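You operate a simulated robot arm through the tools that you are given. There is no shell and no other tool.

You run a simulated robot arm. Do the job below in one go: nothing can be reset, and whatever is moved stays where it is left.

## Task
Scan the tall and the short green master, then put each back.
Fine: stand each before the lying hand scanner and press its button; back on its own square; leave the other two. Set down upright: tall green master, short green master.
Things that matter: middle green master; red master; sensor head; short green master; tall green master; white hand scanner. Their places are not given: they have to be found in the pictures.

It is judged by the outcome, as a careful person would: the job done as asked, and still so three seconds after it is handed in. It fails if anything else is knocked over, pushed out of place, dropped, spilled or broken.

## Robot
A 7-joint arm with a two-finger parallel gripper, fixed in place. Base frame: the origin is on the floor under the middle of its stand, x ahead of it, y to its left, z up. Units: mm, rad, N and s.
With the tool pointing down near the work surface it reaches from about 400 to 900 mm from the base axis. Its first joint turns from -2.496 to 2.496 rad. Payload 3 kg.
Tool frame: the origin (TCP) lies between the finger pads and is the grasp point; the fingertips stand 30 mm ahead of it; z points along the fingers, y is the line along which they close. Largest opening 94 mm; finger width 28, thickness 10; the body of the gripper, 50 by 96 mm, starts 55 mm behind the TCP.
Orientation is that of the tool frame in the base frame, as [roll, pitch, yaw] about the fixed x, y, z axes, in that order (R = Rz(yaw) Ry(pitch) Rx(roll)). With the fingers straight down and closing along the base's y, the tool's x points along the base's -x, its y along +y and its z along -z.

## Interface
- The arm moves only by the tool nudge_tool. Its argument "series" is a list of rows, each a list of 3 entries, a list of its own where there are three numbers: the shift along the tool's x, y, z in units of 25 mm (1.0 is 25 mm), then the turn, a rotation vector about the tool's x, y, z in units of 6 degrees (1.0 is 6 degrees), then the gripper command, from -1 (fully open) to 1 (shut), values between in proportion. In form: [[[dx, dy, dz], [rx, ry, rz], grip], ...]. A call has 1 to 20 rows; each row shifts and turns the commanded pose from where the row before left it, along the tool's axes as they then stand. A call with a number of a shift or a turn outside -1 to 1 is refused whole. A row lasts 0.2 s, in which the tool goes at most 50 mm and 0.15 rad; a call with a longer step from one row to the next is refused whole, and so is a gripper value outside its range. Where a pose cannot be reached the arm comes as near as it can. A force on the tool above 40 N (or 10 N above the force at the start of the call, whichever is more), or a blocked arm, ends the call early, and 0.2 s more pass. The fingers move at their own pace (about 72 mm/s each) and stop on an object; they squeeze with about 44 N. The grip force told is the motor's: it shows also when the fingers shut on nothing. Time passes only in rows, and 0.2 s behind the last, so rows that do not move let the fingers close. It gives the time, the measured TCP pose, the force on the tool (base axes), the opening and the grip force at its end, in the units of the frame above (readings bear some noise), with the torque about the TCP (base axes, N m) and any sound that the robot's microphone picked up.
- Cameras (640 x 400 px; columns grow to the right, rows downward): "scene" is fixed at [399.4, 499.9, 1476.1]; the picture's right is [-0.63, -0.78, 0.00], its down [-0.49, 0.39, -0.78] and it looks along [0.61, -0.49, -0.62] (base axes); focal length 319 px, centre (320, 200). "wrist" rides on the gripper at [76, 14, -102] in the tool frame; the picture's right is [-0.18, 0.98, 0.00], its down [-0.75, -0.14, -0.64] and it looks along [-0.63, -0.12, 0.77] (tool axes); focal length 243 px, centre (320, 200).
- grab_frame(camera): a new picture of that camera. The clock stands still meanwhile.
- pixel_to_xyz(camera, pixels): for up to 12 pixels [column, row] of the newest picture of that camera ("zoom" is the newest enlarged one), the place [x, y, z] in the base frame of the surface seen there, good to about 3 mm. The clock stands still meanwhile.
- close_up(camera, box): a new picture of the part [left, top, right, bottom] of that camera's present view, enlarged. The clock stands still meanwhile.
- close_job(): hands the job in; it is judged then, once.

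Open the gripper and draw the arm clear of the work before you hand the job in, unless the task says otherwise.

The tools are called as a command line: name --argument value ..., lists and objects as JSON in quotes. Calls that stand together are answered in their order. nudge_tool: Moves the arm, as the interface text tells. Its arguments: {"type":"object","properties":{"series":{"type":"array","items":{"type":"array"}}},"required":["series"]} The other tools are called the same way: grab_frame (camera) takes a picture; pixel_to_xyz (camera, pixels) gives the place of the surface under pixels of a picture; close_up (camera, box) takes an enlarged picture of a part of a camera's view; close_job () hands the job in.

At the start:

```text
time_s: 0.0
position: [647.2, -69.2, 1183.6]
tool_rot: [3.141, 0.0, -3.141]
wrist_force: [0.1, -1.0, -0.5]
moment: [0.03, 0.0, 0.02]
grip_width: 94.1
grasp_force: 0.0
```

scene: 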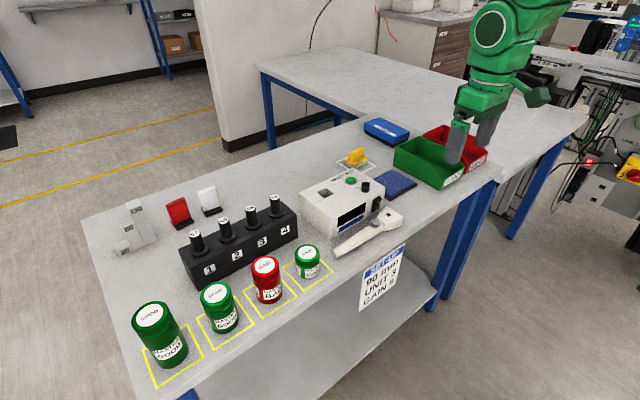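
wrist: 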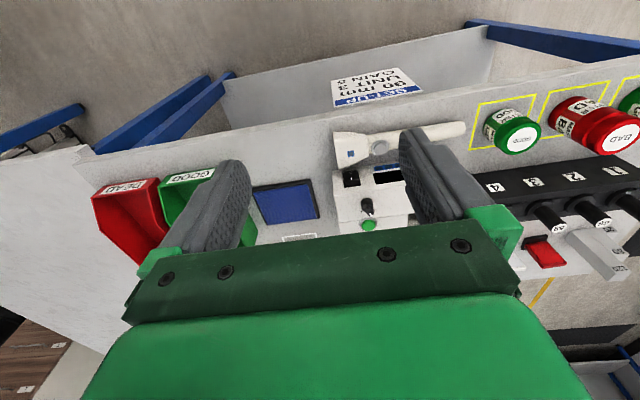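

I'll look more closely at the bench: the masters stand at about (160,335), (218,308), (267,280), (307,262), and the hand scanner lies at about (370,232).

close_up --camera "scene" --box '[280, 130, 440, 300]'

close_up --camera "scene" --box '[100, 220, 340, 400]'

grab_frame --camera "wrist"

```text
2.35 times, centred on (360, 215) of scene
```

zoom: 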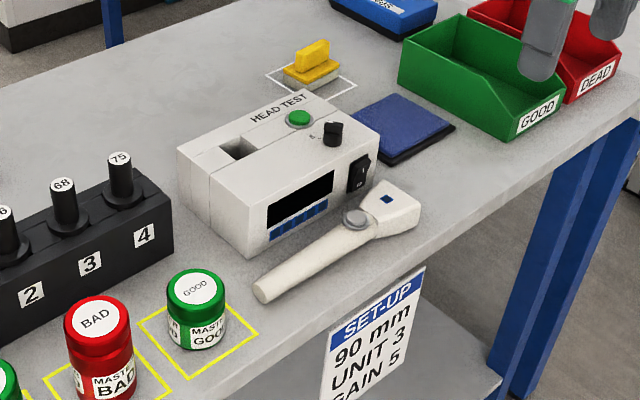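

```text
2.22 times, centred on (220, 310) of scene
```

zoom: 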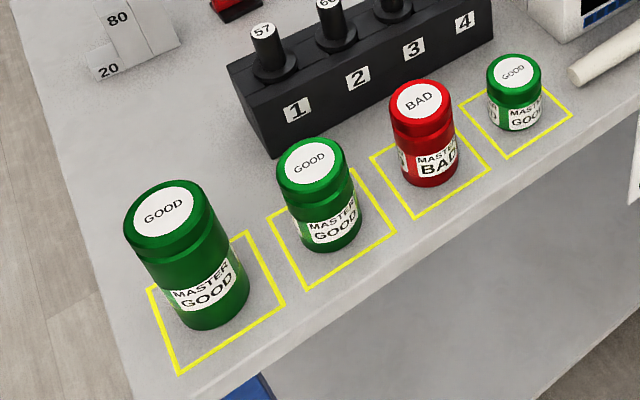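

```text
taken
```

wrist: 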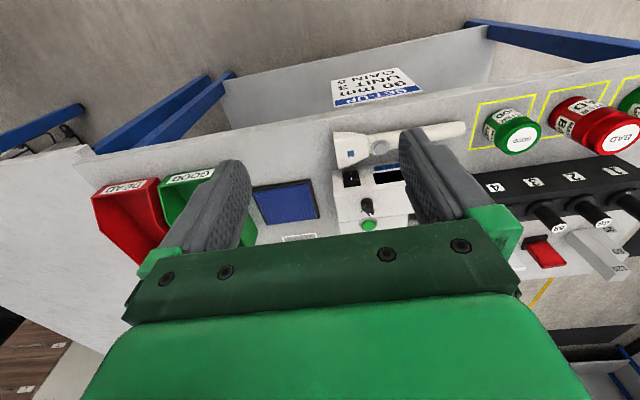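

The scanner's wide head is near (380,215) in the scene image and the handle's end near (337,252). I ask for places on it and on the masters and squares.

close_up --camera "scene" --box '[320, 190, 420, 270]'

pixel_to_xyz --camera "scene" --pixels '[[149, 316], [215, 295], [265, 266], [307, 252], [145, 385], [203, 356], [194, 324], [157, 350], [240, 324], [300, 290], [331, 268], [288, 263]]'

```text
5.00 times, centred on (370, 230) of scene
```

zoom: 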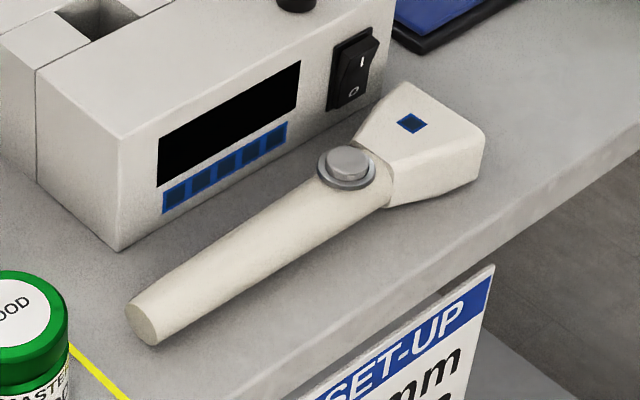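

```text
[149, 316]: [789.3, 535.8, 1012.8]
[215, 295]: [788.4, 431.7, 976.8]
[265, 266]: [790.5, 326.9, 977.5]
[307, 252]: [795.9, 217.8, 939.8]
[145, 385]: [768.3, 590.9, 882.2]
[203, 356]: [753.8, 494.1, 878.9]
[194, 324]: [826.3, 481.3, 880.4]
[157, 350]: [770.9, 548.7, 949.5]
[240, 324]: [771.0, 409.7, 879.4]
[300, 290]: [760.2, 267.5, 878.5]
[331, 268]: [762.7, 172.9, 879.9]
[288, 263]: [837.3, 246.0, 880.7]
```

The button is the silver disc at zoom (347,160), the head's window end is at about (465,165). I measure these.

pixel_to_xyz --camera "zoom" --pixels '[[347, 158], [347, 165], [411, 123], [405, 84], [484, 134], [480, 175], [390, 205], [354, 138], [128, 308], [148, 322], [375, 200], [165, 285]]'

pixel_to_xyz --camera "scene" --pixels '[[405, 230], [420, 222], [440, 210], [404, 205], [330, 245], [345, 285], [380, 260], [496, 178], [400, 190], [416, 185], [385, 195], [340, 228]]'

```text
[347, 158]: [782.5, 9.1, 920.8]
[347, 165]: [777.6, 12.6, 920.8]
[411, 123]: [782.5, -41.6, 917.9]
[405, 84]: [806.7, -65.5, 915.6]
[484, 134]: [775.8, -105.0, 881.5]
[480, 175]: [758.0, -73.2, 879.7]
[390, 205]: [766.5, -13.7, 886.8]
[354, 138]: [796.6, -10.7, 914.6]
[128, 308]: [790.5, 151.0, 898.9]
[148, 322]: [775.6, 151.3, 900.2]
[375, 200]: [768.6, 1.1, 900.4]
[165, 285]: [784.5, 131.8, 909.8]
```

```text
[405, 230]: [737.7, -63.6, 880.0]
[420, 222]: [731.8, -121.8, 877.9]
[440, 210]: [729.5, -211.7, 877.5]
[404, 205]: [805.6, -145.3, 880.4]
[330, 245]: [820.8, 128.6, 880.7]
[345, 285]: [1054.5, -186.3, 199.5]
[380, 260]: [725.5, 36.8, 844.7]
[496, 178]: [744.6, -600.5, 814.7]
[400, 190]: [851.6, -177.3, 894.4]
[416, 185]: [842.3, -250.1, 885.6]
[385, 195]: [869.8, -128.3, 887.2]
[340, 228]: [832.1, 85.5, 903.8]
```

The scanner lies along the base's y: handle end at y≈151, button at about (780, 10, 921), and head front at y≈-75 facing -y. I check the rest of the bench for relevant notes before moving.

close_up --camera "scene" --box '[100, 170, 310, 300]'

close_up --camera "scene" --box '[330, 110, 520, 230]'

close_up --camera "wrist" --box '[310, 80, 640, 270]'

close_up --camera "scene" --box '[120, 280, 260, 400]'

```text
3.05 times, centred on (205, 235) of scene
```

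zoom: 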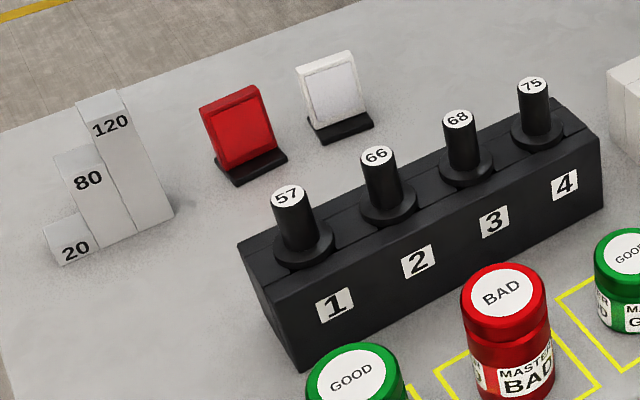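

```text
3.33 times, centred on (425, 170) of scene
```

zoom: 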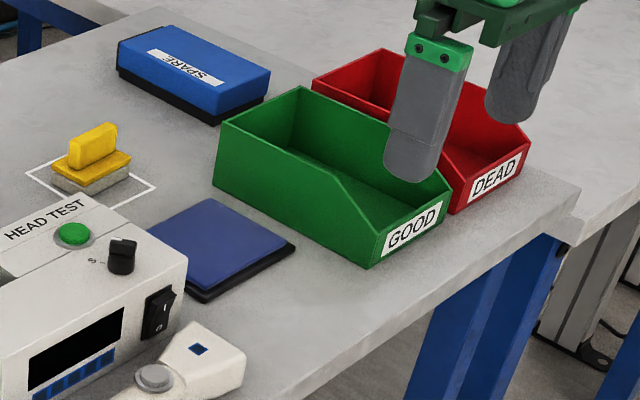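

```text
1.94 times, centred on (475, 175) of wrist
```

zoom: 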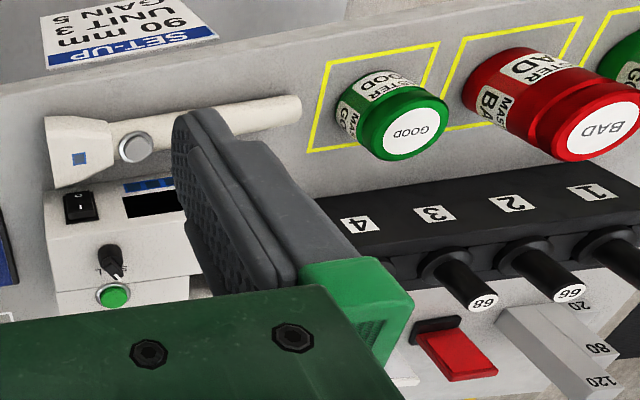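

```text
3.33 times, centred on (190, 340) of scene
```

zoom: 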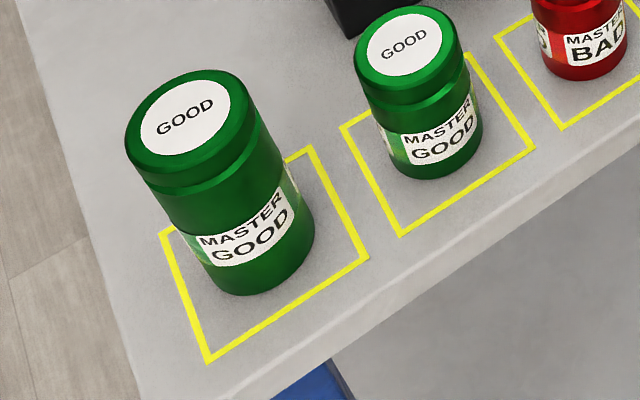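

The bench top is at z≈880, the tall master's top is around (789, 536, 1013), and the short one's around (796, 218, 940). I measure the free area in front of the scanner (blue mat, green bin, tester box height) before moving.

close_up --camera "scene" --box '[290, 150, 470, 270]'

pixel_to_xyz --camera "scene" --pixels '[[370, 187], [385, 198], [415, 184], [390, 168], [436, 187], [447, 182], [395, 160], [310, 195], [345, 212], [365, 187], [351, 180], [437, 188]]'

```text
3.33 times, centred on (380, 210) of scene
```

zoom: 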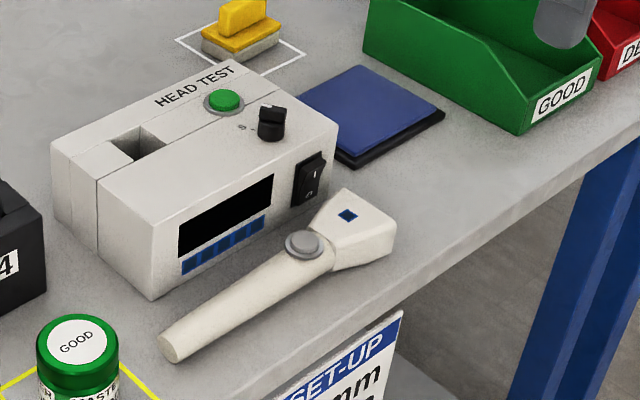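

```text
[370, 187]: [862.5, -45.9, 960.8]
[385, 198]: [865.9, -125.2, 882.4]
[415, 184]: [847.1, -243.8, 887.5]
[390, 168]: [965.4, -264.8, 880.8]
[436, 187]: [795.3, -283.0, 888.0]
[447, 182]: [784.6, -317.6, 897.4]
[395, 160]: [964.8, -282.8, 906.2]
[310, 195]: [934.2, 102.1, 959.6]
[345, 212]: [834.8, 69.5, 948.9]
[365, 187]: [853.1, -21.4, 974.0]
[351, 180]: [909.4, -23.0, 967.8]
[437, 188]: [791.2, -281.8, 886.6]
```

The area at about (780, -150) in front of the scanner is clear: the mat starts at x≈845 and the bin at y≈-283. I now carry the open gripper high over to the tall master's side.

nudge_tool --series '[[[0, 1, 0], [0, 0, 0], -1], [[0, 1, 0], [0, 0, 0], -1], [[0, 1, 0], [0, 0, 0], -1], [[0, 1, 0], [0, 0, 0], -1], [[0, 1, 0], [0, 0, 0], -1], [[0, 1, 0], [0, 0, 0], -1], [[0, 1, 0], [0, 0, 0], -1], [[0, 1, 0], [0, 0, 0], -1], [[0, 1, 0], [0, 0, 0], -1], [[0, 1, 0], [0, 0, 0], -1], [[0, 1, 0], [0, 0, 0], -1], [[0, 1, 0], [0, 0, 0], -1], [[0, 1, 0], [0, 0, 0], -1], [[0, 1, 0], [0, 0, 0], -1], [[0, 1, 0], [0, 0, 0], -1], [[0, 1, 0], [0, 0, 0], -1], [[0, 1, 0], [0, 0, 0], -1], [[0, 1, 0], [0, 0, 0], -1], [[0, 1, 0], [0, 0, 0], -1], [[0, 1, 0], [0, 0, 0], -1]]'

```text
time_s: 4.2
position: [647.8, 432.5, 1183.5]
tool_rot: [3.14, -0.001, 3.14]
wrist_force: [0.6, -0.7, 0.4]
moment: [0.07, 0.04, 0.0]
grip_width: 94.2
grasp_force: 0.0
```

The arm follows well (y=432). Next I go to y≈535 while tilting the fingers 30° outward, then look.

nudge_tool --series '[[[0, 0.82, 0], [0, -1, 0], -1], [[0, 0.82, 0], [0, -1, 0], -1], [[0, 0.82, 0], [0, -1, 0], -1], [[0, 0.82, 0], [0, -1, 0], -1], [[0, 0.82, 0], [0, -1, 0], -1], [[0, 0, 0], [0, 0, 0], -1]]'

grab_frame --camera "wrist"

grab_frame --camera "scene"

```text
time_s: 5.6
position: [649.4, 534.1, 1183.5]
tool_rot: [-3.141, 0.523, 3.141]
wrist_force: [0.1, 0.1, 0.7]
moment: [0.02, 0.01, 0.03]
grip_width: 94.2
grasp_force: 0.0
```

```text
taken
```

wrist: 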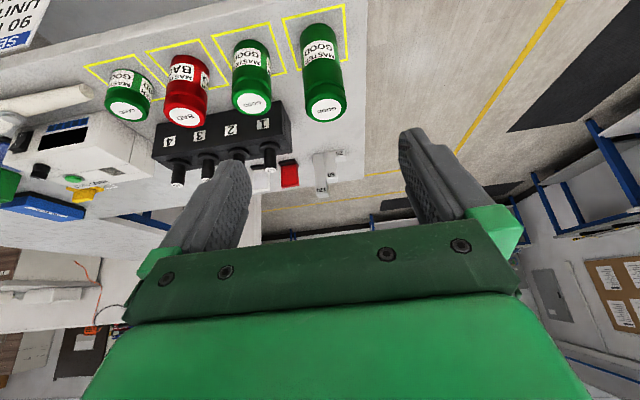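

```text
taken
```

scene: 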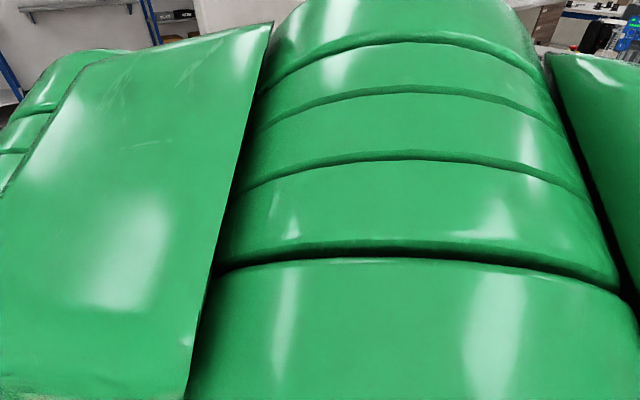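

The tall master shows at about (322,75) in the wrist picture, its cap at (325,108). I measure the cap, sides and its square.

close_up --camera "wrist" --box '[220, 0, 380, 130]'

pixel_to_xyz --camera "wrist" --pixels '[[325, 108], [307, 105], [343, 104], [325, 119], [325, 97], [284, 18], [345, 6], [346, 60], [253, 103], [253, 97]]'

```text
3.08 times, centred on (300, 65) of wrist
```

zoom: 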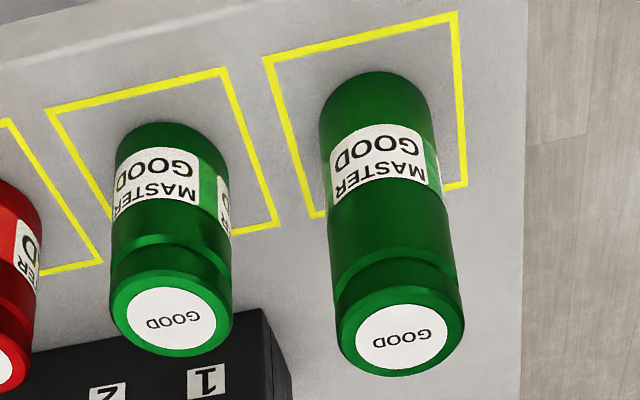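

```text
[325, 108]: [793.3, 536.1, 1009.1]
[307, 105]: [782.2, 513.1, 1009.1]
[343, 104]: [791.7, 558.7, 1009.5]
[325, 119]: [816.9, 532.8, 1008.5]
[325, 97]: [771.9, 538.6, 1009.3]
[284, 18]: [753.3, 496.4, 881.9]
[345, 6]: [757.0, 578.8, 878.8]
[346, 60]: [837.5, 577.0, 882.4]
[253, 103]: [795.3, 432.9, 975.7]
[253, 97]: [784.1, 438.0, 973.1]
```

The tall master's axis is at about (794, 537), top z≈1009, diameter ≈56, square centred about (796, 537). I approach along the tilted tool axis halfway and look again.

nudge_tool --series '[[[-0.143, 0.019, 0.87], [0, 0, 0], -1], [[-0.143, 0.019, 0.87], [0, 0, 0], -1], [[-0.143, 0.019, 0.87], [0, 0, 0], -1], [[-0.143, 0.019, 0.87], [0, 0, 0], -1], [[-0.143, 0.019, 0.87], [0, 0, 0], -1], [[-0.143, 0.019, 0.87], [0, 0, 0], -1], [[0, 0, 0], [0, 0, 0], -1]]'

grab_frame --camera "wrist"

```text
time_s: 7.2
position: [734.0, 536.8, 1081.8]
tool_rot: [-3.141, 0.524, -3.142]
wrist_force: [-0.2, 0.6, 0.1]
moment: [0.0, -0.02, 0.02]
grip_width: 93.9
grasp_force: 0.1
```

```text
taken
```

wrist: 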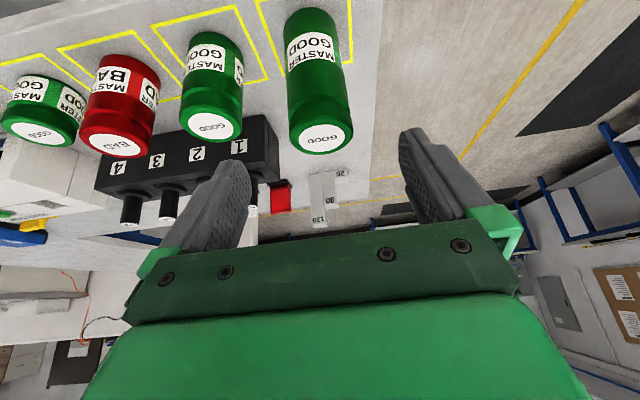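

The tall cap is now at about (321,138), centred between the fingers laterally. I re-measure its rim.

close_up --camera "wrist" --box '[240, 0, 400, 170]'

pixel_to_xyz --camera "wrist" --pixels '[[321, 138], [300, 138], [343, 135], [322, 151], [321, 127], [258, 2], [348, 40], [291, 70], [318, 70], [342, 60]]'

```text
2.35 times, centred on (320, 85) of wrist
```

zoom: 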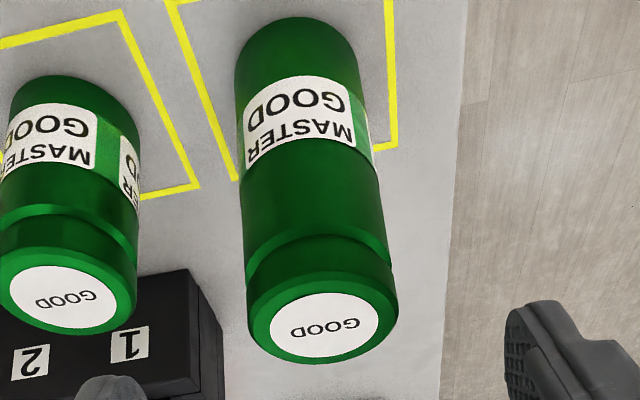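

```text
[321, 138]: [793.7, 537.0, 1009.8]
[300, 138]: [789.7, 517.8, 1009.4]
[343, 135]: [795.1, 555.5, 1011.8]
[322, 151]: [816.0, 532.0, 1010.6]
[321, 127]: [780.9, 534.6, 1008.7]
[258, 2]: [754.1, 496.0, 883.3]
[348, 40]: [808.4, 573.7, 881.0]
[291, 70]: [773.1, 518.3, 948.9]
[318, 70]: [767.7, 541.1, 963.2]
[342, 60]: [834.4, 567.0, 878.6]
```

The rim confirms the axis at about (794, 537). I move the remaining ~121 mm along the tool axis, fingers open on both sides of the cap.

nudge_tool --series '[[[0.01, 0, 0.8], [0, 0, 0], -1], [[0.01, 0, 0.8], [0, 0, 0], -1], [[0.01, 0, 0.8], [0, 0, 0], -1], [[0.01, 0, 0.8], [0, 0, 0], -1], [[0, 0, 0.8], [0, 0, 0], -1], [[0, 0, 0.8], [0, 0, 0], -1], [[0, 0, 0], [0, 0, 0], -1]]'

grab_frame --camera "wrist"

grab_frame --camera "scene"

```text
time_s: 8.8
position: [793.9, 537.2, 975.6]
tool_rot: [3.142, 0.524, 3.141]
wrist_force: [-0.3, -0.4, -0.2]
moment: [-0.04, 0.01, -0.02]
grip_width: 93.9
grasp_force: 0.1
```

```text
taken
```

wrist: 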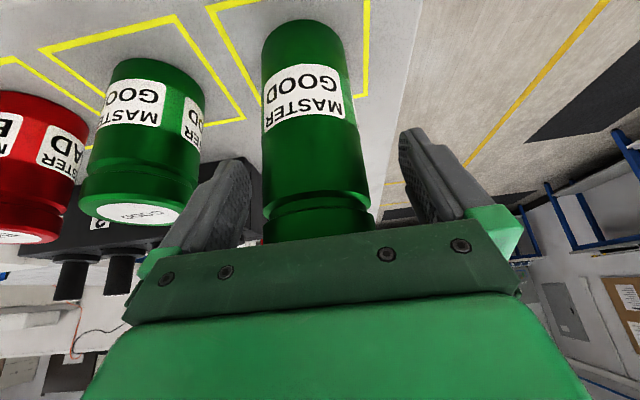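

```text
taken
```

scene: 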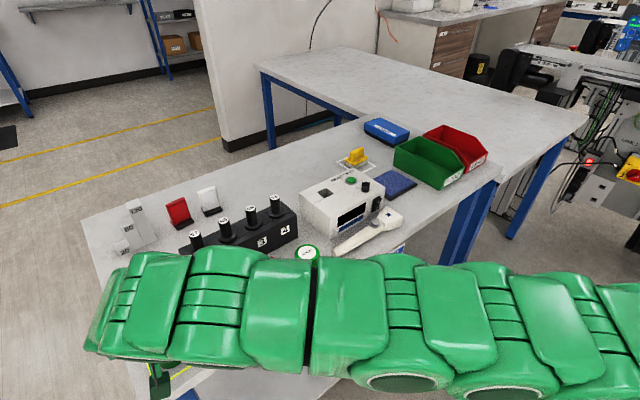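

The TCP is at (794, 537, 976) with the tall master between the fingers (cap at about (318,220)). I close the gripper.

nudge_tool --series '[[[0, 0, 0], [0, 0, 0], 1], [[0, 0, 0], [0, 0, 0], 1], [[0, 0, 0], [0, 0, 0], 1], [[0, 0, 0], [0, 0, 0], 1], [[0, 0, 0], [0, 0, 0], 1]]'

```text
time_s: 10.0
position: [793.1, 537.8, 977.0]
tool_rot: [3.141, 0.526, 3.14]
wrist_force: [1.2, -1.6, 2.6]
moment: [0.03, -0.15, -0.04]
grip_width: 60.0
grasp_force: 44.2
```

The fingers stopped at 60 mm with 44 N: the tall master is held. I lift it straight up 150 mm (in tool axes -0.5, 0, -0.866).

nudge_tool --series '[[[-0.2, 0, -0.346], [0, 0, 0], 1], [[-0.3, 0, -0.52], [0, 0, 0], 1], [[-0.4, 0, -0.693], [0, 0, 0], 1], [[-0.4, 0, -0.693], [0, 0, 0], 1], [[-0.4, 0, -0.693], [0, 0, 0], 1], [[-0.4, 0, -0.693], [0, 0, 0], 1], [[-0.4, 0, -0.693], [0, 0, 0], 1], [[-0.4, 0, -0.693], [0, 0, 0], 1], [[0, 0, 0], [0, 0, 0], 1]]'

grab_frame --camera "wrist"

```text
time_s: 12.0
position: [790.8, 536.4, 1111.0]
tool_rot: [3.141, 0.524, -3.141]
wrist_force: [-0.1, -0.6, -4.2]
moment: [-0.01, -0.03, -0.01]
grip_width: 59.7
grasp_force: 43.4
out of reach, approached as far as the arm can: row 8
```

```text
taken
```

wrist: 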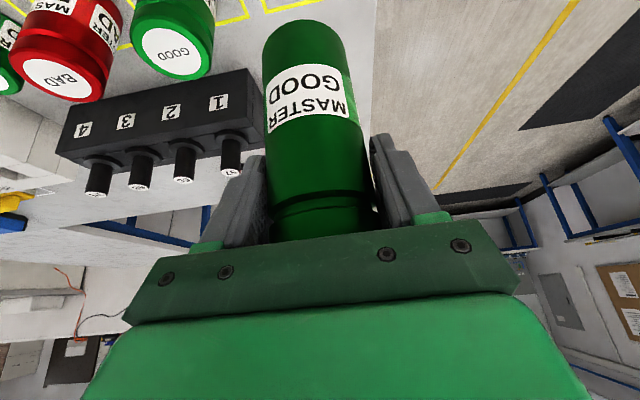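

Held at (790.8, 536.4, 1111) near the reach limit; the master's bottom is at about z=1015, above the others (977). I move it toward -y, easing x in slightly.

nudge_tool --series '[[[0.035, -0.5, -0.02], [0, 0, 0], 1], [[0.035, -1, -0.02], [0, 0, 0], 1], [[0.035, -1, -0.02], [0, 0, 0], 1], [[0.035, -1, -0.02], [0, 0, 0], 1], [[0.035, -1, -0.02], [0, 0, 0], 1], [[0.035, -1, -0.02], [0, 0, 0], 1], [[0.035, -1, -0.02], [0, 0, 0], 1], [[0.035, -1, -0.02], [0, 0, 0], 1], [[0.035, -1, -0.02], [0, 0, 0], 1], [[0.035, -1, -0.02], [0, 0, 0], 1], [[0.035, -1, -0.02], [0, 0, 0], 1], [[0.035, -1, -0.02], [0, 0, 0], 1], [[0.035, -1, -0.02], [0, 0, 0], 1], [[0.035, -1, -0.02], [0, 0, 0], 1], [[0, -1, 0], [0, 0, 0], 1], [[0, -1, 0], [0, 0, 0], 1], [[0, -1, 0], [0, 0, 0], 1], [[0, -1, 0], [0, 0, 0], 1]]'

```text
time_s: 15.8
position: [773.0, 99.6, 1108.7]
tool_rot: [-3.14, 0.525, -3.142]
wrist_force: [-0.5, -0.2, -5.0]
moment: [0.0, 0.01, 0.02]
grip_width: 60.0
grasp_force: 44.1
```

Now at (773, 100, 1109). I go on to y≈-152, above the spot in front of the scanner's head.

nudge_tool --series '[[[0, -1, 0], [0, 0, 0], 1], [[0, -1, 0], [0, 0, 0], 1], [[0, -1, 0], [0, 0, 0], 1], [[0, -1, 0], [0, 0, 0], 1], [[0, -1, 0], [0, 0, 0], 1], [[0, -1, 0], [0, 0, 0], 1], [[0, -1, 0], [0, 0, 0], 1], [[0, -1, 0], [0, 0, 0], 1], [[0, -1, 0], [0, 0, 0], 1], [[0, -1, 0], [0, 0, 0], 1], [[0, 0, 0], [0, 0, 0], 1]]'

grab_frame --camera "wrist"

grab_frame --camera "scene"

```text
time_s: 18.2
position: [775.4, -150.4, 1109.8]
tool_rot: [3.141, 0.522, -3.141]
wrist_force: [-1.5, 0.4, -4.9]
moment: [-0.01, -0.01, -0.01]
grip_width: 60.1
grasp_force: 44.1
```

```text
taken
```

wrist: 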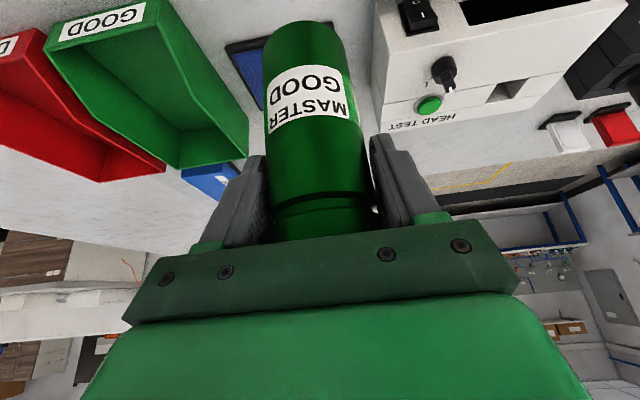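

```text
taken
```

scene: 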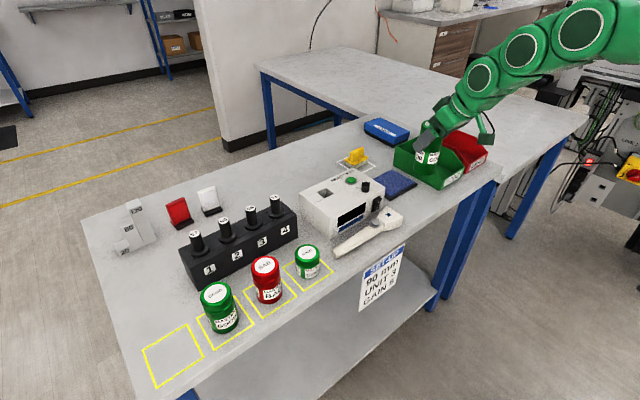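

The empty square of the tall master is now fully visible near (173,356), and the scanner near (370,230). I measure both precisely.

close_up --camera "scene" --box '[130, 310, 220, 400]'

pixel_to_xyz --camera "scene" --pixels '[[143, 350], [189, 325], [204, 358], [156, 387], [374, 215], [376, 229], [382, 213], [389, 207], [397, 228], [330, 254], [340, 247], [398, 219]]'

close_up --camera "scene" --box '[350, 190, 430, 240]'

```text
4.44 times, centred on (175, 355) of scene
```

zoom: 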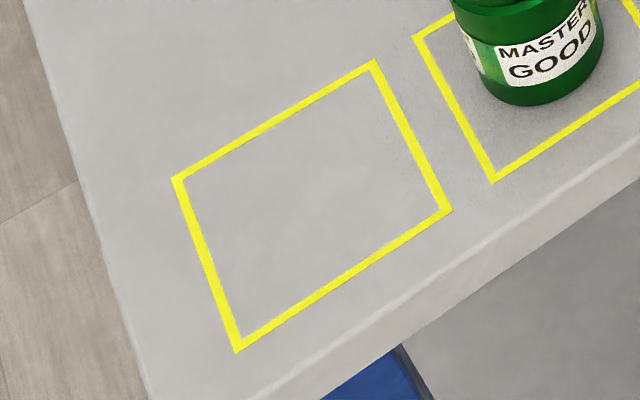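

```text
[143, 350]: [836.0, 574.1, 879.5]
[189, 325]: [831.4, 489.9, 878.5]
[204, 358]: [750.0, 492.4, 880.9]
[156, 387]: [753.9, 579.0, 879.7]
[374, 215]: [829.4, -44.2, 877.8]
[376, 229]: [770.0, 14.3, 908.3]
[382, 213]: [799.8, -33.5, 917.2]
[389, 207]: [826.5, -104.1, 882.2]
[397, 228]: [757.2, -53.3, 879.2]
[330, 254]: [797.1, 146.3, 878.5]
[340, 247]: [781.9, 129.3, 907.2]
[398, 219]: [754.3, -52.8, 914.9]
```

```text
8.00 times, centred on (390, 215) of scene
```

zoom: 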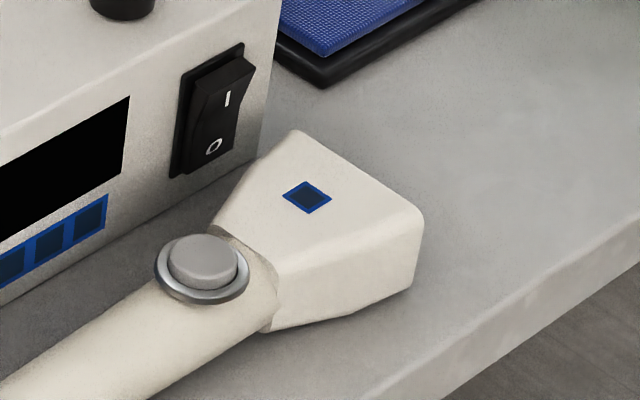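

I query the scanner head's front edge (zoom (297,130) to (422,215)) and the button (zoom (204,258)).

pixel_to_xyz --camera "zoom" --pixels '[[298, 136], [360, 178], [416, 216], [410, 280], [275, 322], [275, 275], [222, 222], [203, 255], [175, 252], [236, 262], [205, 238], [308, 197]]'

```text
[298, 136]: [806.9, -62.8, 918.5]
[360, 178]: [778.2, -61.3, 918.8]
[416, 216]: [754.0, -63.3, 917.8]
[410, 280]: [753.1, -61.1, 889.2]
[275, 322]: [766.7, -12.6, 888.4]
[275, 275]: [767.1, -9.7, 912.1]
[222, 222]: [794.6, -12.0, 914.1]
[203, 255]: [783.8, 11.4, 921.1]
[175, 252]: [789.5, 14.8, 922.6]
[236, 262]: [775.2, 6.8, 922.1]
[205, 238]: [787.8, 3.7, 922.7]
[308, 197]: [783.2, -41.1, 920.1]
```

The scanner's head front is at y≈-64, centred at x≈781; the button is at about (782, 10, 922). I set the tall master's spot at (781, -145) and lower it by 120 mm first.

nudge_tool --series '[[[-0.16, 0.216, 0.092], [0, 0, 0], 1], [[0.4, 0, 0.693], [0, 0, 0], 1], [[0.4, 0, 0.693], [0, 0, 0], 1], [[0.4, 0, 0.693], [0, 0, 0], 1], [[0.4, 0, 0.693], [0, 0, 0], 1], [[0.4, 0, 0.693], [0, 0, 0], 1], [[0.4, 0, 0.693], [0, 0, 0], 1], [[0, 0, 0], [0, 0, 0], 1]]'

close_up --camera "scene" --box '[340, 130, 500, 250]'

grab_frame --camera "wrist"

```text
time_s: 20.0
position: [780.7, -144.9, 989.8]
tool_rot: [3.14, 0.524, -3.139]
wrist_force: [0.5, -0.2, -4.0]
moment: [0.02, 0.02, 0.0]
grip_width: 60.0
grasp_force: 44.5
```

```text
3.33 times, centred on (420, 190) of scene
```

zoom: 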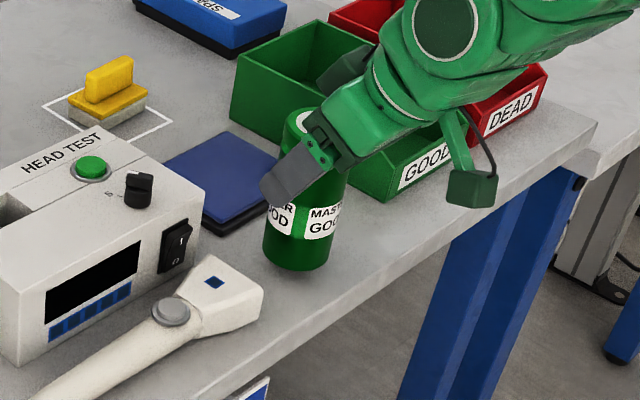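

```text
taken
```

wrist: 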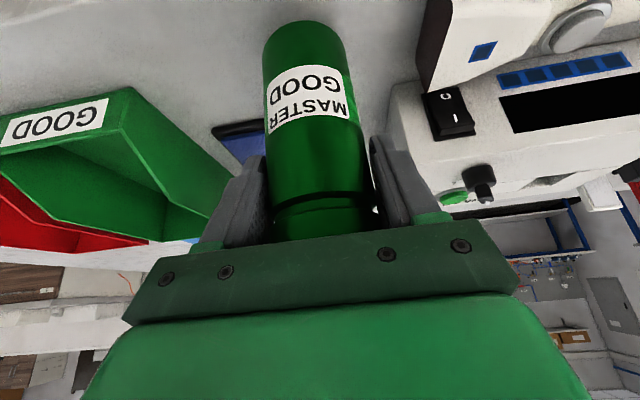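

The tall master hangs about 12 mm above the bench in front of the scanner head (zoom (305,240)). I lower in fine steps and watch the force.

nudge_tool --series '[[[0.04, 0, 0.0693], [0, 0, 0], 1], [[0.04, 0, 0.0693], [0, 0, 0], 1], [[0.04, 0, 0.0693], [0, 0, 0], 1], [[0.04, 0, 0.0693], [0, 0, 0], 1], [[0.04, 0, 0.0693], [0, 0, 0], 1], [[0, 0, 0], [0, 0, 0], 1]]'

```text
time_s: 21.4
position: [780.5, -145.9, 979.9]
tool_rot: [3.141, 0.525, 3.139]
wrist_force: [-0.4, 0.2, -4.1]
moment: [0.02, 0.0, -0.01]
grip_width: 59.7
grasp_force: 44.0
```

Still free (force -4.1 N, the weight only) at z=979.9. I go down in 0.7 mm steps.

nudge_tool --series '[[[0.014, 0, 0.0243], [0, 0, 0], 1], [[0.014, 0, 0.0243], [0, 0, 0], 1], [[0.014, 0, 0.0243], [0, 0, 0], 1], [[0.014, 0, 0.0243], [0, 0, 0], 1], [[0, 0, 0], [0, 0, 0], 1]]'

```text
time_s: 22.6
position: [779.6, -145.0, 977.0]
tool_rot: [-3.141, 0.523, 3.141]
wrist_force: [-0.9, -0.5, -4.7]
moment: [0.01, 0.02, 0.0]
grip_width: 59.9
grasp_force: 43.9
```

No contact yet at z=977.0. I continue in small steps.

nudge_tool --series '[[[0.012, 0, 0.0208], [0, 0, 0], 1], [[0.012, 0, 0.0208], [0, 0, 0], 1], [[0.012, 0, 0.0208], [0, 0, 0], 1], [[0, 0, 0], [0, 0, 0], 1]]'

```text
time_s: 23.6
position: [779.2, -145.0, 975.2]
tool_rot: [3.141, 0.523, 3.142]
wrist_force: [-1.3, -0.4, 0.5]
moment: [0.08, 0.05, 0.06]
grip_width: 59.8
grasp_force: 43.8
```

Contact: the bench now carries the master (force rose ~5 N) at z=975.2. I open the fingers to about 80 mm in place.

nudge_tool --series '[[[0, 0, 0], [0, 0, 0], -0.4], [[0, 0, 0], [0, 0, 0], -0.7], [[0, 0, 0], [0, 0, 0], -0.7], [[0, 0, 0], [0, 0, 0], -0.7]]'

grab_frame --camera "wrist"

```text
time_s: 24.6
position: [780.3, -146.2, 976.4]
tool_rot: [-3.141, 0.524, -3.141]
wrist_force: [0.3, 0.2, 0.3]
moment: [-0.03, 0.05, 0.0]
grip_width: 79.8
grasp_force: 0.1
```

```text
taken
```

wrist: 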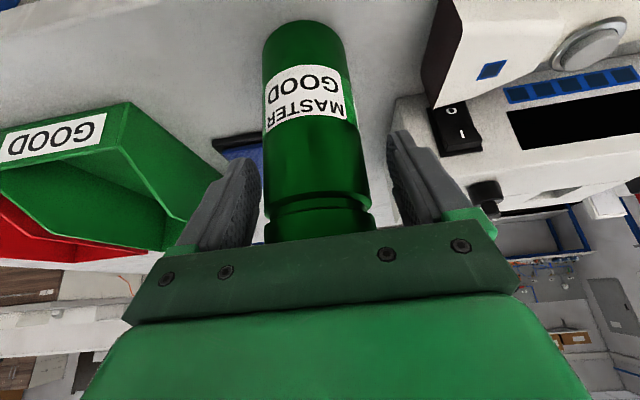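

The fingers are clear on both sides (80 mm) and the master stands. I withdraw straight back along the tool axis.

nudge_tool --series '[[[0, 0, -0.4], [0, 0, 0], -0.7], [[0, 0, -0.8], [0, 0, 0], -0.7], [[0, 0, -1], [0, 0, 0], -0.7], [[0, 0, -1], [0, 0, 0], -0.7], [[0, 0, -1], [0, 0, 0], -0.7], [[0, 0, -1], [0, 0, 0], -0.7], [[0, 0, -1], [0, 0, 0], -0.7], [[0, 0, 0], [0, 0, 0], -0.7]]'

close_up --camera "scene" --box '[340, 130, 500, 250]'

```text
time_s: 26.4
position: [700.2, -144.5, 1108.7]
tool_rot: [-3.139, 0.524, 3.137]
wrist_force: [-0.5, 0.2, -0.5]
moment: [0.0, 0.02, 0.02]
grip_width: 80.1
grasp_force: 0.1
```

```text
3.33 times, centred on (420, 190) of scene
```

zoom: 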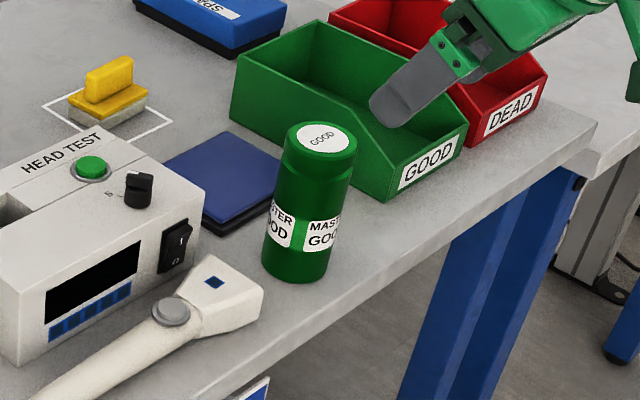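

The tall master stands upright in front of the scanner head. I move the arm over to y≈10, turn the tool back to vertical and shut the fingers.

nudge_tool --series '[[[0, 0.883, 0], [0, 1, 0], 0], [[0, 0.883, 0], [0, 1, 0], 1], [[0, 0.883, 0], [0, 1, 0], 1], [[0, 0.883, 0], [0, 1, 0], 1], [[0, 0.883, 0], [0, 1, 0], 1], [[0, 0.883, 0], [0, 0, 0], 1], [[0, 0.883, 0], [0, 0, 0], 1], [[0, 0, 0], [0, 0, 0], 1], [[0, 0, 0], [0, 0, 0], 1]]'

grab_frame --camera "wrist"

```text
time_s: 28.4
position: [701.2, 9.0, 1111.2]
tool_rot: [3.141, -0.001, 3.141]
wrist_force: [0.9, -0.2, 0.4]
moment: [-0.01, -0.01, 0.03]
grip_width: 0.1
grasp_force: 33.0
```

```text
taken
```

wrist: 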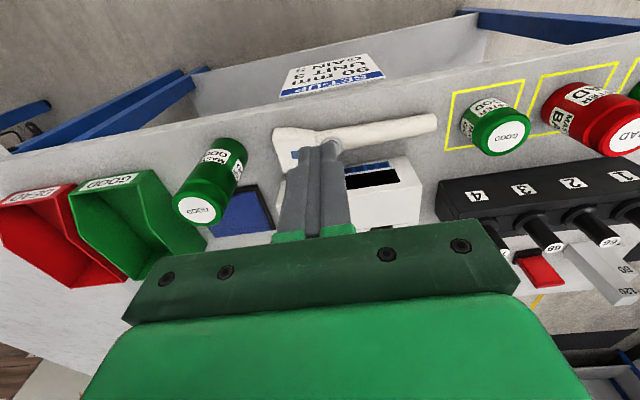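

Fingers shut and vertical at (701, 9, 1111). I go above the button at (782, 10), down to TCP z≈985 (tips at ≈955), then check.

nudge_tool --series '[[[-0.81, 0.01, 0], [0, 0, 0], 1], [[-0.81, 0.01, 0.2], [0, 0, 0], 1], [[-0.81, 0.01, 0.8], [0, 0, 0], 1], [[-0.81, 0.01, 0.8], [0, 0, 0], 1], [[0, 0, 0.8], [0, 0, 0], 1], [[0, 0, 0.8], [0, 0, 0], 1], [[0, 0, 0.8], [0, 0, 0], 1], [[0, 0, 0.8], [0, 0, 0], 1], [[0, 0, 0], [0, 0, 0], 1]]'

close_up --camera "scene" --box '[310, 150, 470, 270]'

grab_frame --camera "wrist"

```text
time_s: 30.4
position: [781.3, 9.2, 984.8]
tool_rot: [3.14, -0.001, 3.141]
wrist_force: [0.9, 0.5, 0.5]
moment: [0.02, -0.04, -0.03]
grip_width: 0.0
grasp_force: 33.3
```

```text
3.33 times, centred on (390, 210) of scene
```

zoom: 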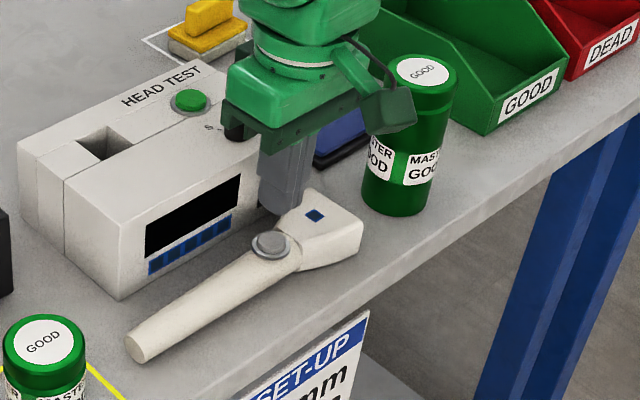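

```text
taken
```

wrist: 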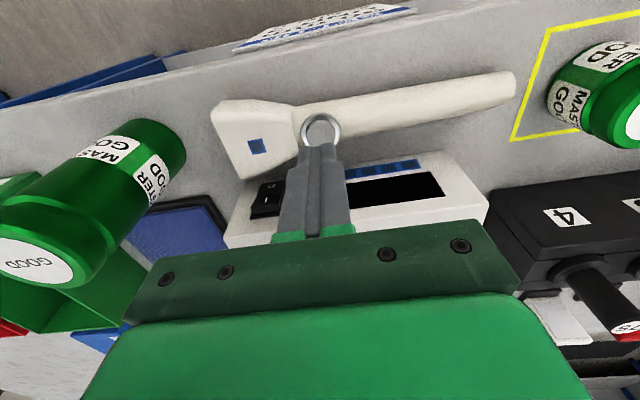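

The tips hang ≈33 mm over the button, whose ring shows at (320,128) in the wrist picture. I verify the button's centre from this closer view.

close_up --camera "wrist" --box '[260, 80, 380, 180]'

pixel_to_xyz --camera "wrist" --pixels '[[320, 122], [320, 130], [320, 138], [310, 132], [330, 132], [303, 130], [338, 130], [256, 146], [320, 115]]'

```text
4.00 times, centred on (320, 130) of wrist
```

zoom: 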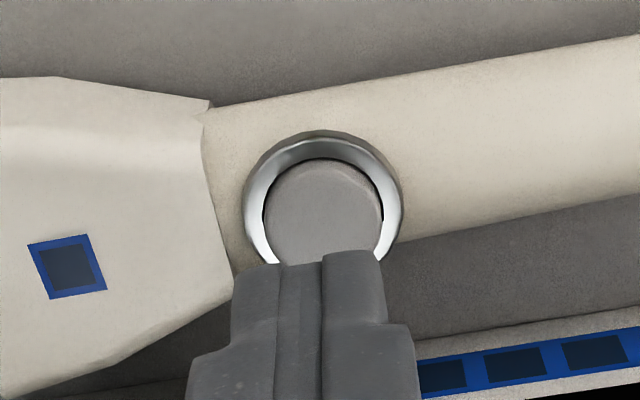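

```text
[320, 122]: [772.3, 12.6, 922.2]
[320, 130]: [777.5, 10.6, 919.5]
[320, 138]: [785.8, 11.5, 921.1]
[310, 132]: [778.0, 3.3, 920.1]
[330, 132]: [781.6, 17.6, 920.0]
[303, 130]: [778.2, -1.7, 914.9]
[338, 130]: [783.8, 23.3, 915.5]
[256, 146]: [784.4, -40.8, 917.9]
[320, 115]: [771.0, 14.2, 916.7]
```

The button's centre is at about (781, 11, 921), radius ≈11. I shift 1.5 mm in y, lower to just above it.

nudge_tool --series '[[[0, 0.06, 0.4], [0, 0, 0], 1], [[0, 0, 0.5], [0, 0, 0], 1], [[0, 0, 0.28], [0, 0, 0], 1], [[0, 0, 0], [0, 0, 0], 1]]'

close_up --camera "wrist" --box '[260, 80, 380, 180]'

```text
time_s: 31.4
position: [782.9, 9.2, 955.2]
tool_rot: [-3.141, 0.0, -3.14]
wrist_force: [-1.1, -0.9, 0.2]
moment: [-0.02, -0.01, 0.0]
grip_width: 0.0
grasp_force: 32.8
```

```text
4.00 times, centred on (320, 130) of wrist
```

zoom: 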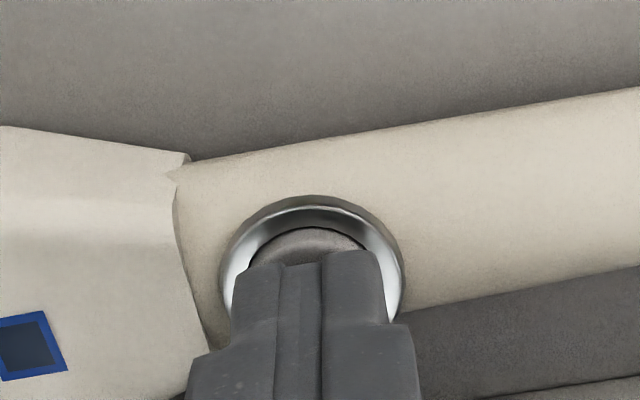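

Tips are ~4 mm above the button and centred within a millimetre or so. I press down in 1 mm steps.

nudge_tool --series '[[[0.04, 0, 0.04], [0, 0, 0], 1], [[0, 0, 0.04], [0, 0, 0], 1], [[0, 0, 0.04], [0, 0, 0], 1], [[0, 0, 0.04], [0, 0, 0], 1], [[0, 0, 0.04], [0, 0, 0], 1], [[0, 0, 0], [0, 0, 0], 1]]'

```text
time_s: 32.8
position: [782.2, 11.8, 949.5]
tool_rot: [-3.141, 0.0, -3.14]
wrist_force: [0.1, -0.4, 0.8]
moment: [-0.01, -0.03, 0.04]
grip_width: 0.0
grasp_force: 33.6
```

No clear contact yet at z=949.5. I continue slowly.

nudge_tool --series '[[[0, 0, 0.03], [0, 0, 0], 1], [[0, 0, 0.03], [0, 0, 0], 1], [[0, 0, 0.03], [0, 0, 0], 1], [[0, 0, 0], [0, 0, 0], 1]]'

close_up --camera "wrist" --box '[200, 80, 440, 230]'

```text
time_s: 33.8
position: [781.7, 11.2, 947.0]
tool_rot: [-3.14, -0.001, 3.14]
wrist_force: [-0.1, 0.1, 2.2]
moment: [0.0, 0.01, 0.0]
grip_width: 0.0
grasp_force: 32.8
heard: click
```

```text
2.67 times, centred on (320, 155) of wrist
```

zoom: 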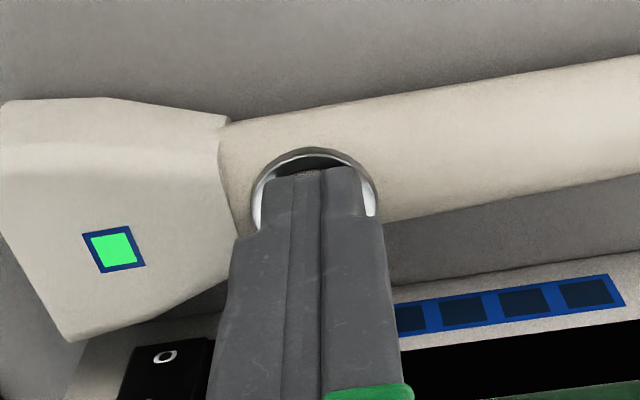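

A click was heard and the scanner's lamp turned green (zoom (112,248)). I hold half a second, then release straight up and look at the lamp again.

nudge_tool --series '[[[0, 0, 0], [0, 0, 0], 1], [[0, 0, 0], [0, 0, 0], 1], [[0, 0, 0], [0, 0, 0], 1]]'

close_up --camera "wrist" --box '[200, 80, 440, 230]'

close_up --camera "scene" --box '[310, 150, 470, 270]'

```text
time_s: 34.6
position: [780.9, 10.9, 946.4]
tool_rot: [-3.141, 0.0, 3.142]
wrist_force: [-0.2, -0.8, 2.1]
moment: [0.02, -0.01, -0.01]
grip_width: 0.1
grasp_force: 33.5
```

```text
2.67 times, centred on (320, 155) of wrist
```

zoom: 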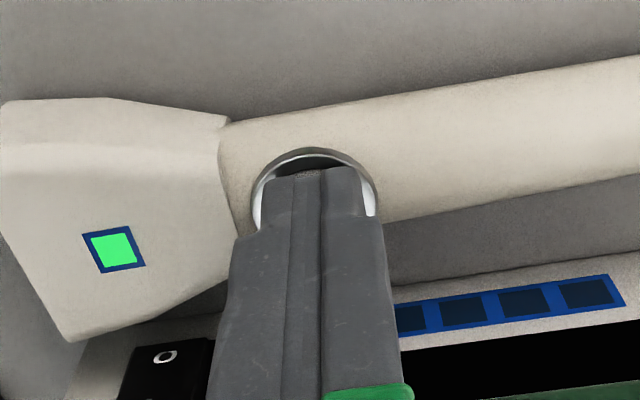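

```text
3.33 times, centred on (390, 210) of scene
```

zoom: 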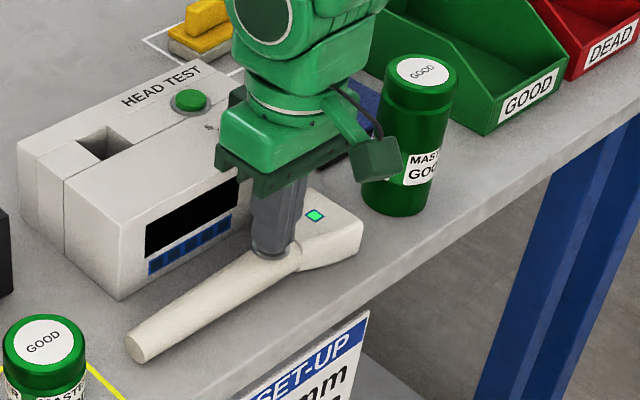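

The lamp stays green: the tall master was read. I lift straight off the button to TCP z≈1107.

nudge_tool --series '[[[0, 0, -0.1], [0, 0, 0], 1], [[0, 0, -0.3], [0, 0, 0], 1], [[0, 0, -1], [0, 0, 0], 1], [[0, 0, -1], [0, 0, 0], 1], [[0, 0, -1], [0, 0, 0], 1], [[0, 0, -1], [0, 0, 0], 1], [[0, 0, -1], [0, 0, 0], 1], [[0, 0, -1], [0, 0, 0], 1], [[0, 0, 0], [0, 0, 0], 1]]'

close_up --camera "scene" --box '[310, 150, 470, 270]'

```text
time_s: 36.6
position: [783.7, 12.0, 1107.6]
tool_rot: [3.141, -0.001, 3.141]
wrist_force: [0.7, 0.6, -0.6]
moment: [0.02, -0.03, -0.02]
grip_width: 0.2
grasp_force: 32.4
```

```text
3.33 times, centred on (390, 210) of scene
```

zoom: 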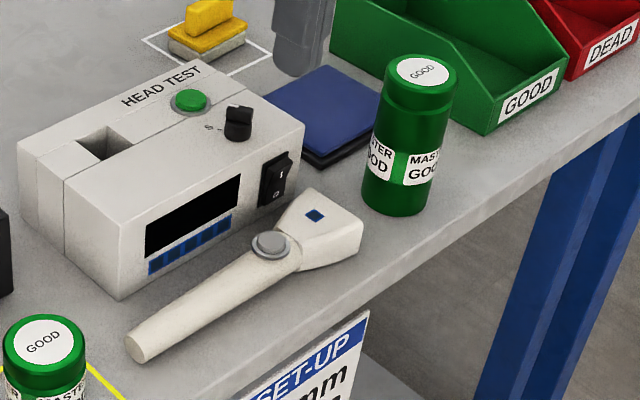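

The scanner and the tall master stand as before and the lamp is off again. I return to the retreat point behind the tall master with the tool tilted 30° and fingers open to 80 mm.

nudge_tool --series '[[[0.835, -0.9, 0], [0, 0, 0], 1], [[0.835, -0.9, 0], [0, 0, 0], 1], [[0.835, -0.9, 0], [0, 0, 0], 1], [[0.835, -0.9, 0], [0, 0, 0], 1], [[0, -0.9, 0], [0, -1, 0], -0.7], [[0, -0.9, 0], [0, -1, 0], -0.7], [[0, -0.9, 0], [0, -1, 0], -0.7], [[0, 0, 0], [0, -1, 0], -0.7], [[0, 0, 0], [0, -1, 0], -0.7], [[0, 0, 0], [0, 0, 0], -0.7]]'

grab_frame --camera "wrist"

```text
time_s: 38.8
position: [698.7, -146.8, 1107.2]
tool_rot: [3.141, 0.525, 3.14]
wrist_force: [0.1, -0.3, -0.1]
moment: [0.01, -0.03, 0.0]
grip_width: 79.7
grasp_force: 0.0
```

```text
taken
```

wrist: 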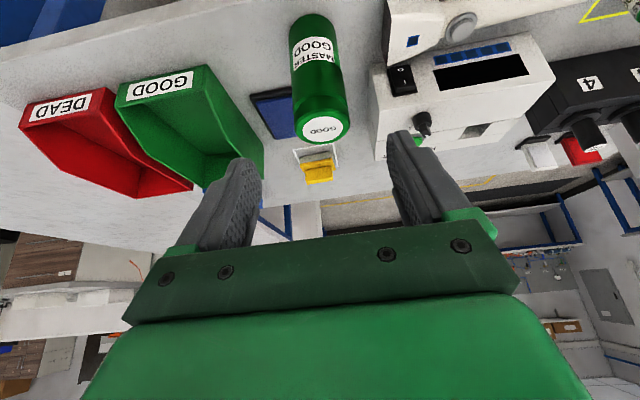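

The tall cap is at (321,129), centred between the fingers. I approach along the tool axis by ~154 mm to the same grasp.

nudge_tool --series '[[[-0.02, 0.01, 1], [0, 0, 0], -0.7], [[-0.02, 0.01, 1], [0, 0, 0], -0.7], [[-0.02, 0.01, 1], [0, 0, 0], -0.7], [[-0.02, 0, 1], [0, 0, 0], -0.7], [[-0.02, 0, 0.9], [0, 0, 0], -0.7], [[-0.02, 0, 0.8], [0, 0, 0], -0.7], [[-0.02, 0, 0.46], [0, 0, 0], -0.7], [[0, 0, 0], [0, 0, 0], -0.7]]'

grab_frame --camera "wrist"

```text
time_s: 40.6
position: [779.2, -145.7, 976.1]
tool_rot: [3.141, 0.524, 3.139]
wrist_force: [-0.3, -0.2, -0.6]
moment: [0.04, -0.01, -0.03]
grip_width: 79.8
grasp_force: 0.1
```

```text
taken
```

wrist: 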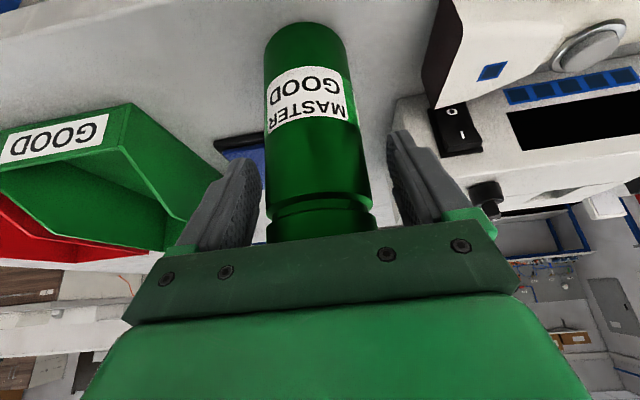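

Same view as at release. I close on the tall master and then lift.

nudge_tool --series '[[[0, 0, 0], [0, 0, 0], 1], [[0, 0, 0], [0, 0, 0], 1], [[0, 0, 0], [0, 0, 0], 1], [[0, 0, 0], [0, 0, 0], 1]]'

nudge_tool --series '[[[-0.2, 0, -0.346], [0, 0, 0], 1], [[-0.3, 0, -0.52], [0, 0, 0], 1], [[-0.4, 0, -0.693], [0, 0, 0], 1], [[-0.4, 0, -0.693], [0, 0, 0], 1], [[-0.4, 0, -0.693], [0, 0, 0], 1], [[-0.4, 0, -0.693], [0, 0, 0], 1], [[-0.4, 0, -0.693], [0, 0, 0], 1], [[0, 0, 0], [0, 0, 0], 1]]'

```text
time_s: 41.6
position: [779.7, -146.3, 976.2]
tool_rot: [-3.141, 0.525, 3.141]
wrist_force: [-0.1, -1.9, 4.0]
moment: [0.1, -0.09, 0.01]
grip_width: 59.8
grasp_force: 44.1
```

```text
time_s: 43.4
position: [779.3, -147.1, 1101.3]
tool_rot: [3.14, 0.524, 3.138]
wrist_force: [0.4, -0.4, -4.5]
moment: [-0.02, 0.05, 0.02]
grip_width: 59.8
grasp_force: 43.8
```

The tall master is held and its bottom is at z≈1005. I carry it back along +y over the bench.

nudge_tool --series '[[[0, 0.5, 0], [0, 0, 0], 1], [[0, 1, 0], [0, 0, 0], 1], [[0, 1, 0], [0, 0, 0], 1], [[0, 1, 0], [0, 0, 0], 1], [[0, 1, 0], [0, 0, 0], 1], [[0, 1, 0], [0, 0, 0], 1], [[0, 1, 0], [0, 0, 0], 1], [[0, 1, 0], [0, 0, 0], 1], [[0, 1, 0], [0, 0, 0], 1], [[0, 1, 0], [0, 0, 0], 1], [[0, 1, 0], [0, 0, 0], 1], [[0, 1, 0], [0, 0, 0], 1], [[0, 1, 0], [0, 0, 0], 1], [[0, 1, 0], [0, 0, 0], 1], [[0, 1, 0], [0, 0, 0], 1], [[0, 1, 0], [0, 0, 0], 1], [[0, 1, 0], [0, 0, 0], 1], [[0, 1, 0], [0, 0, 0], 1], [[0, 1, 0], [0, 0, 0], 1], [[0, 1, 0], [0, 0, 0], 1]]'

```text
time_s: 47.6
position: [781.1, 342.5, 1101.1]
tool_rot: [3.141, 0.526, 3.141]
wrist_force: [-0.1, -0.7, -4.5]
moment: [0.0, 0.0, -0.01]
grip_width: 59.6
grasp_force: 43.7
```

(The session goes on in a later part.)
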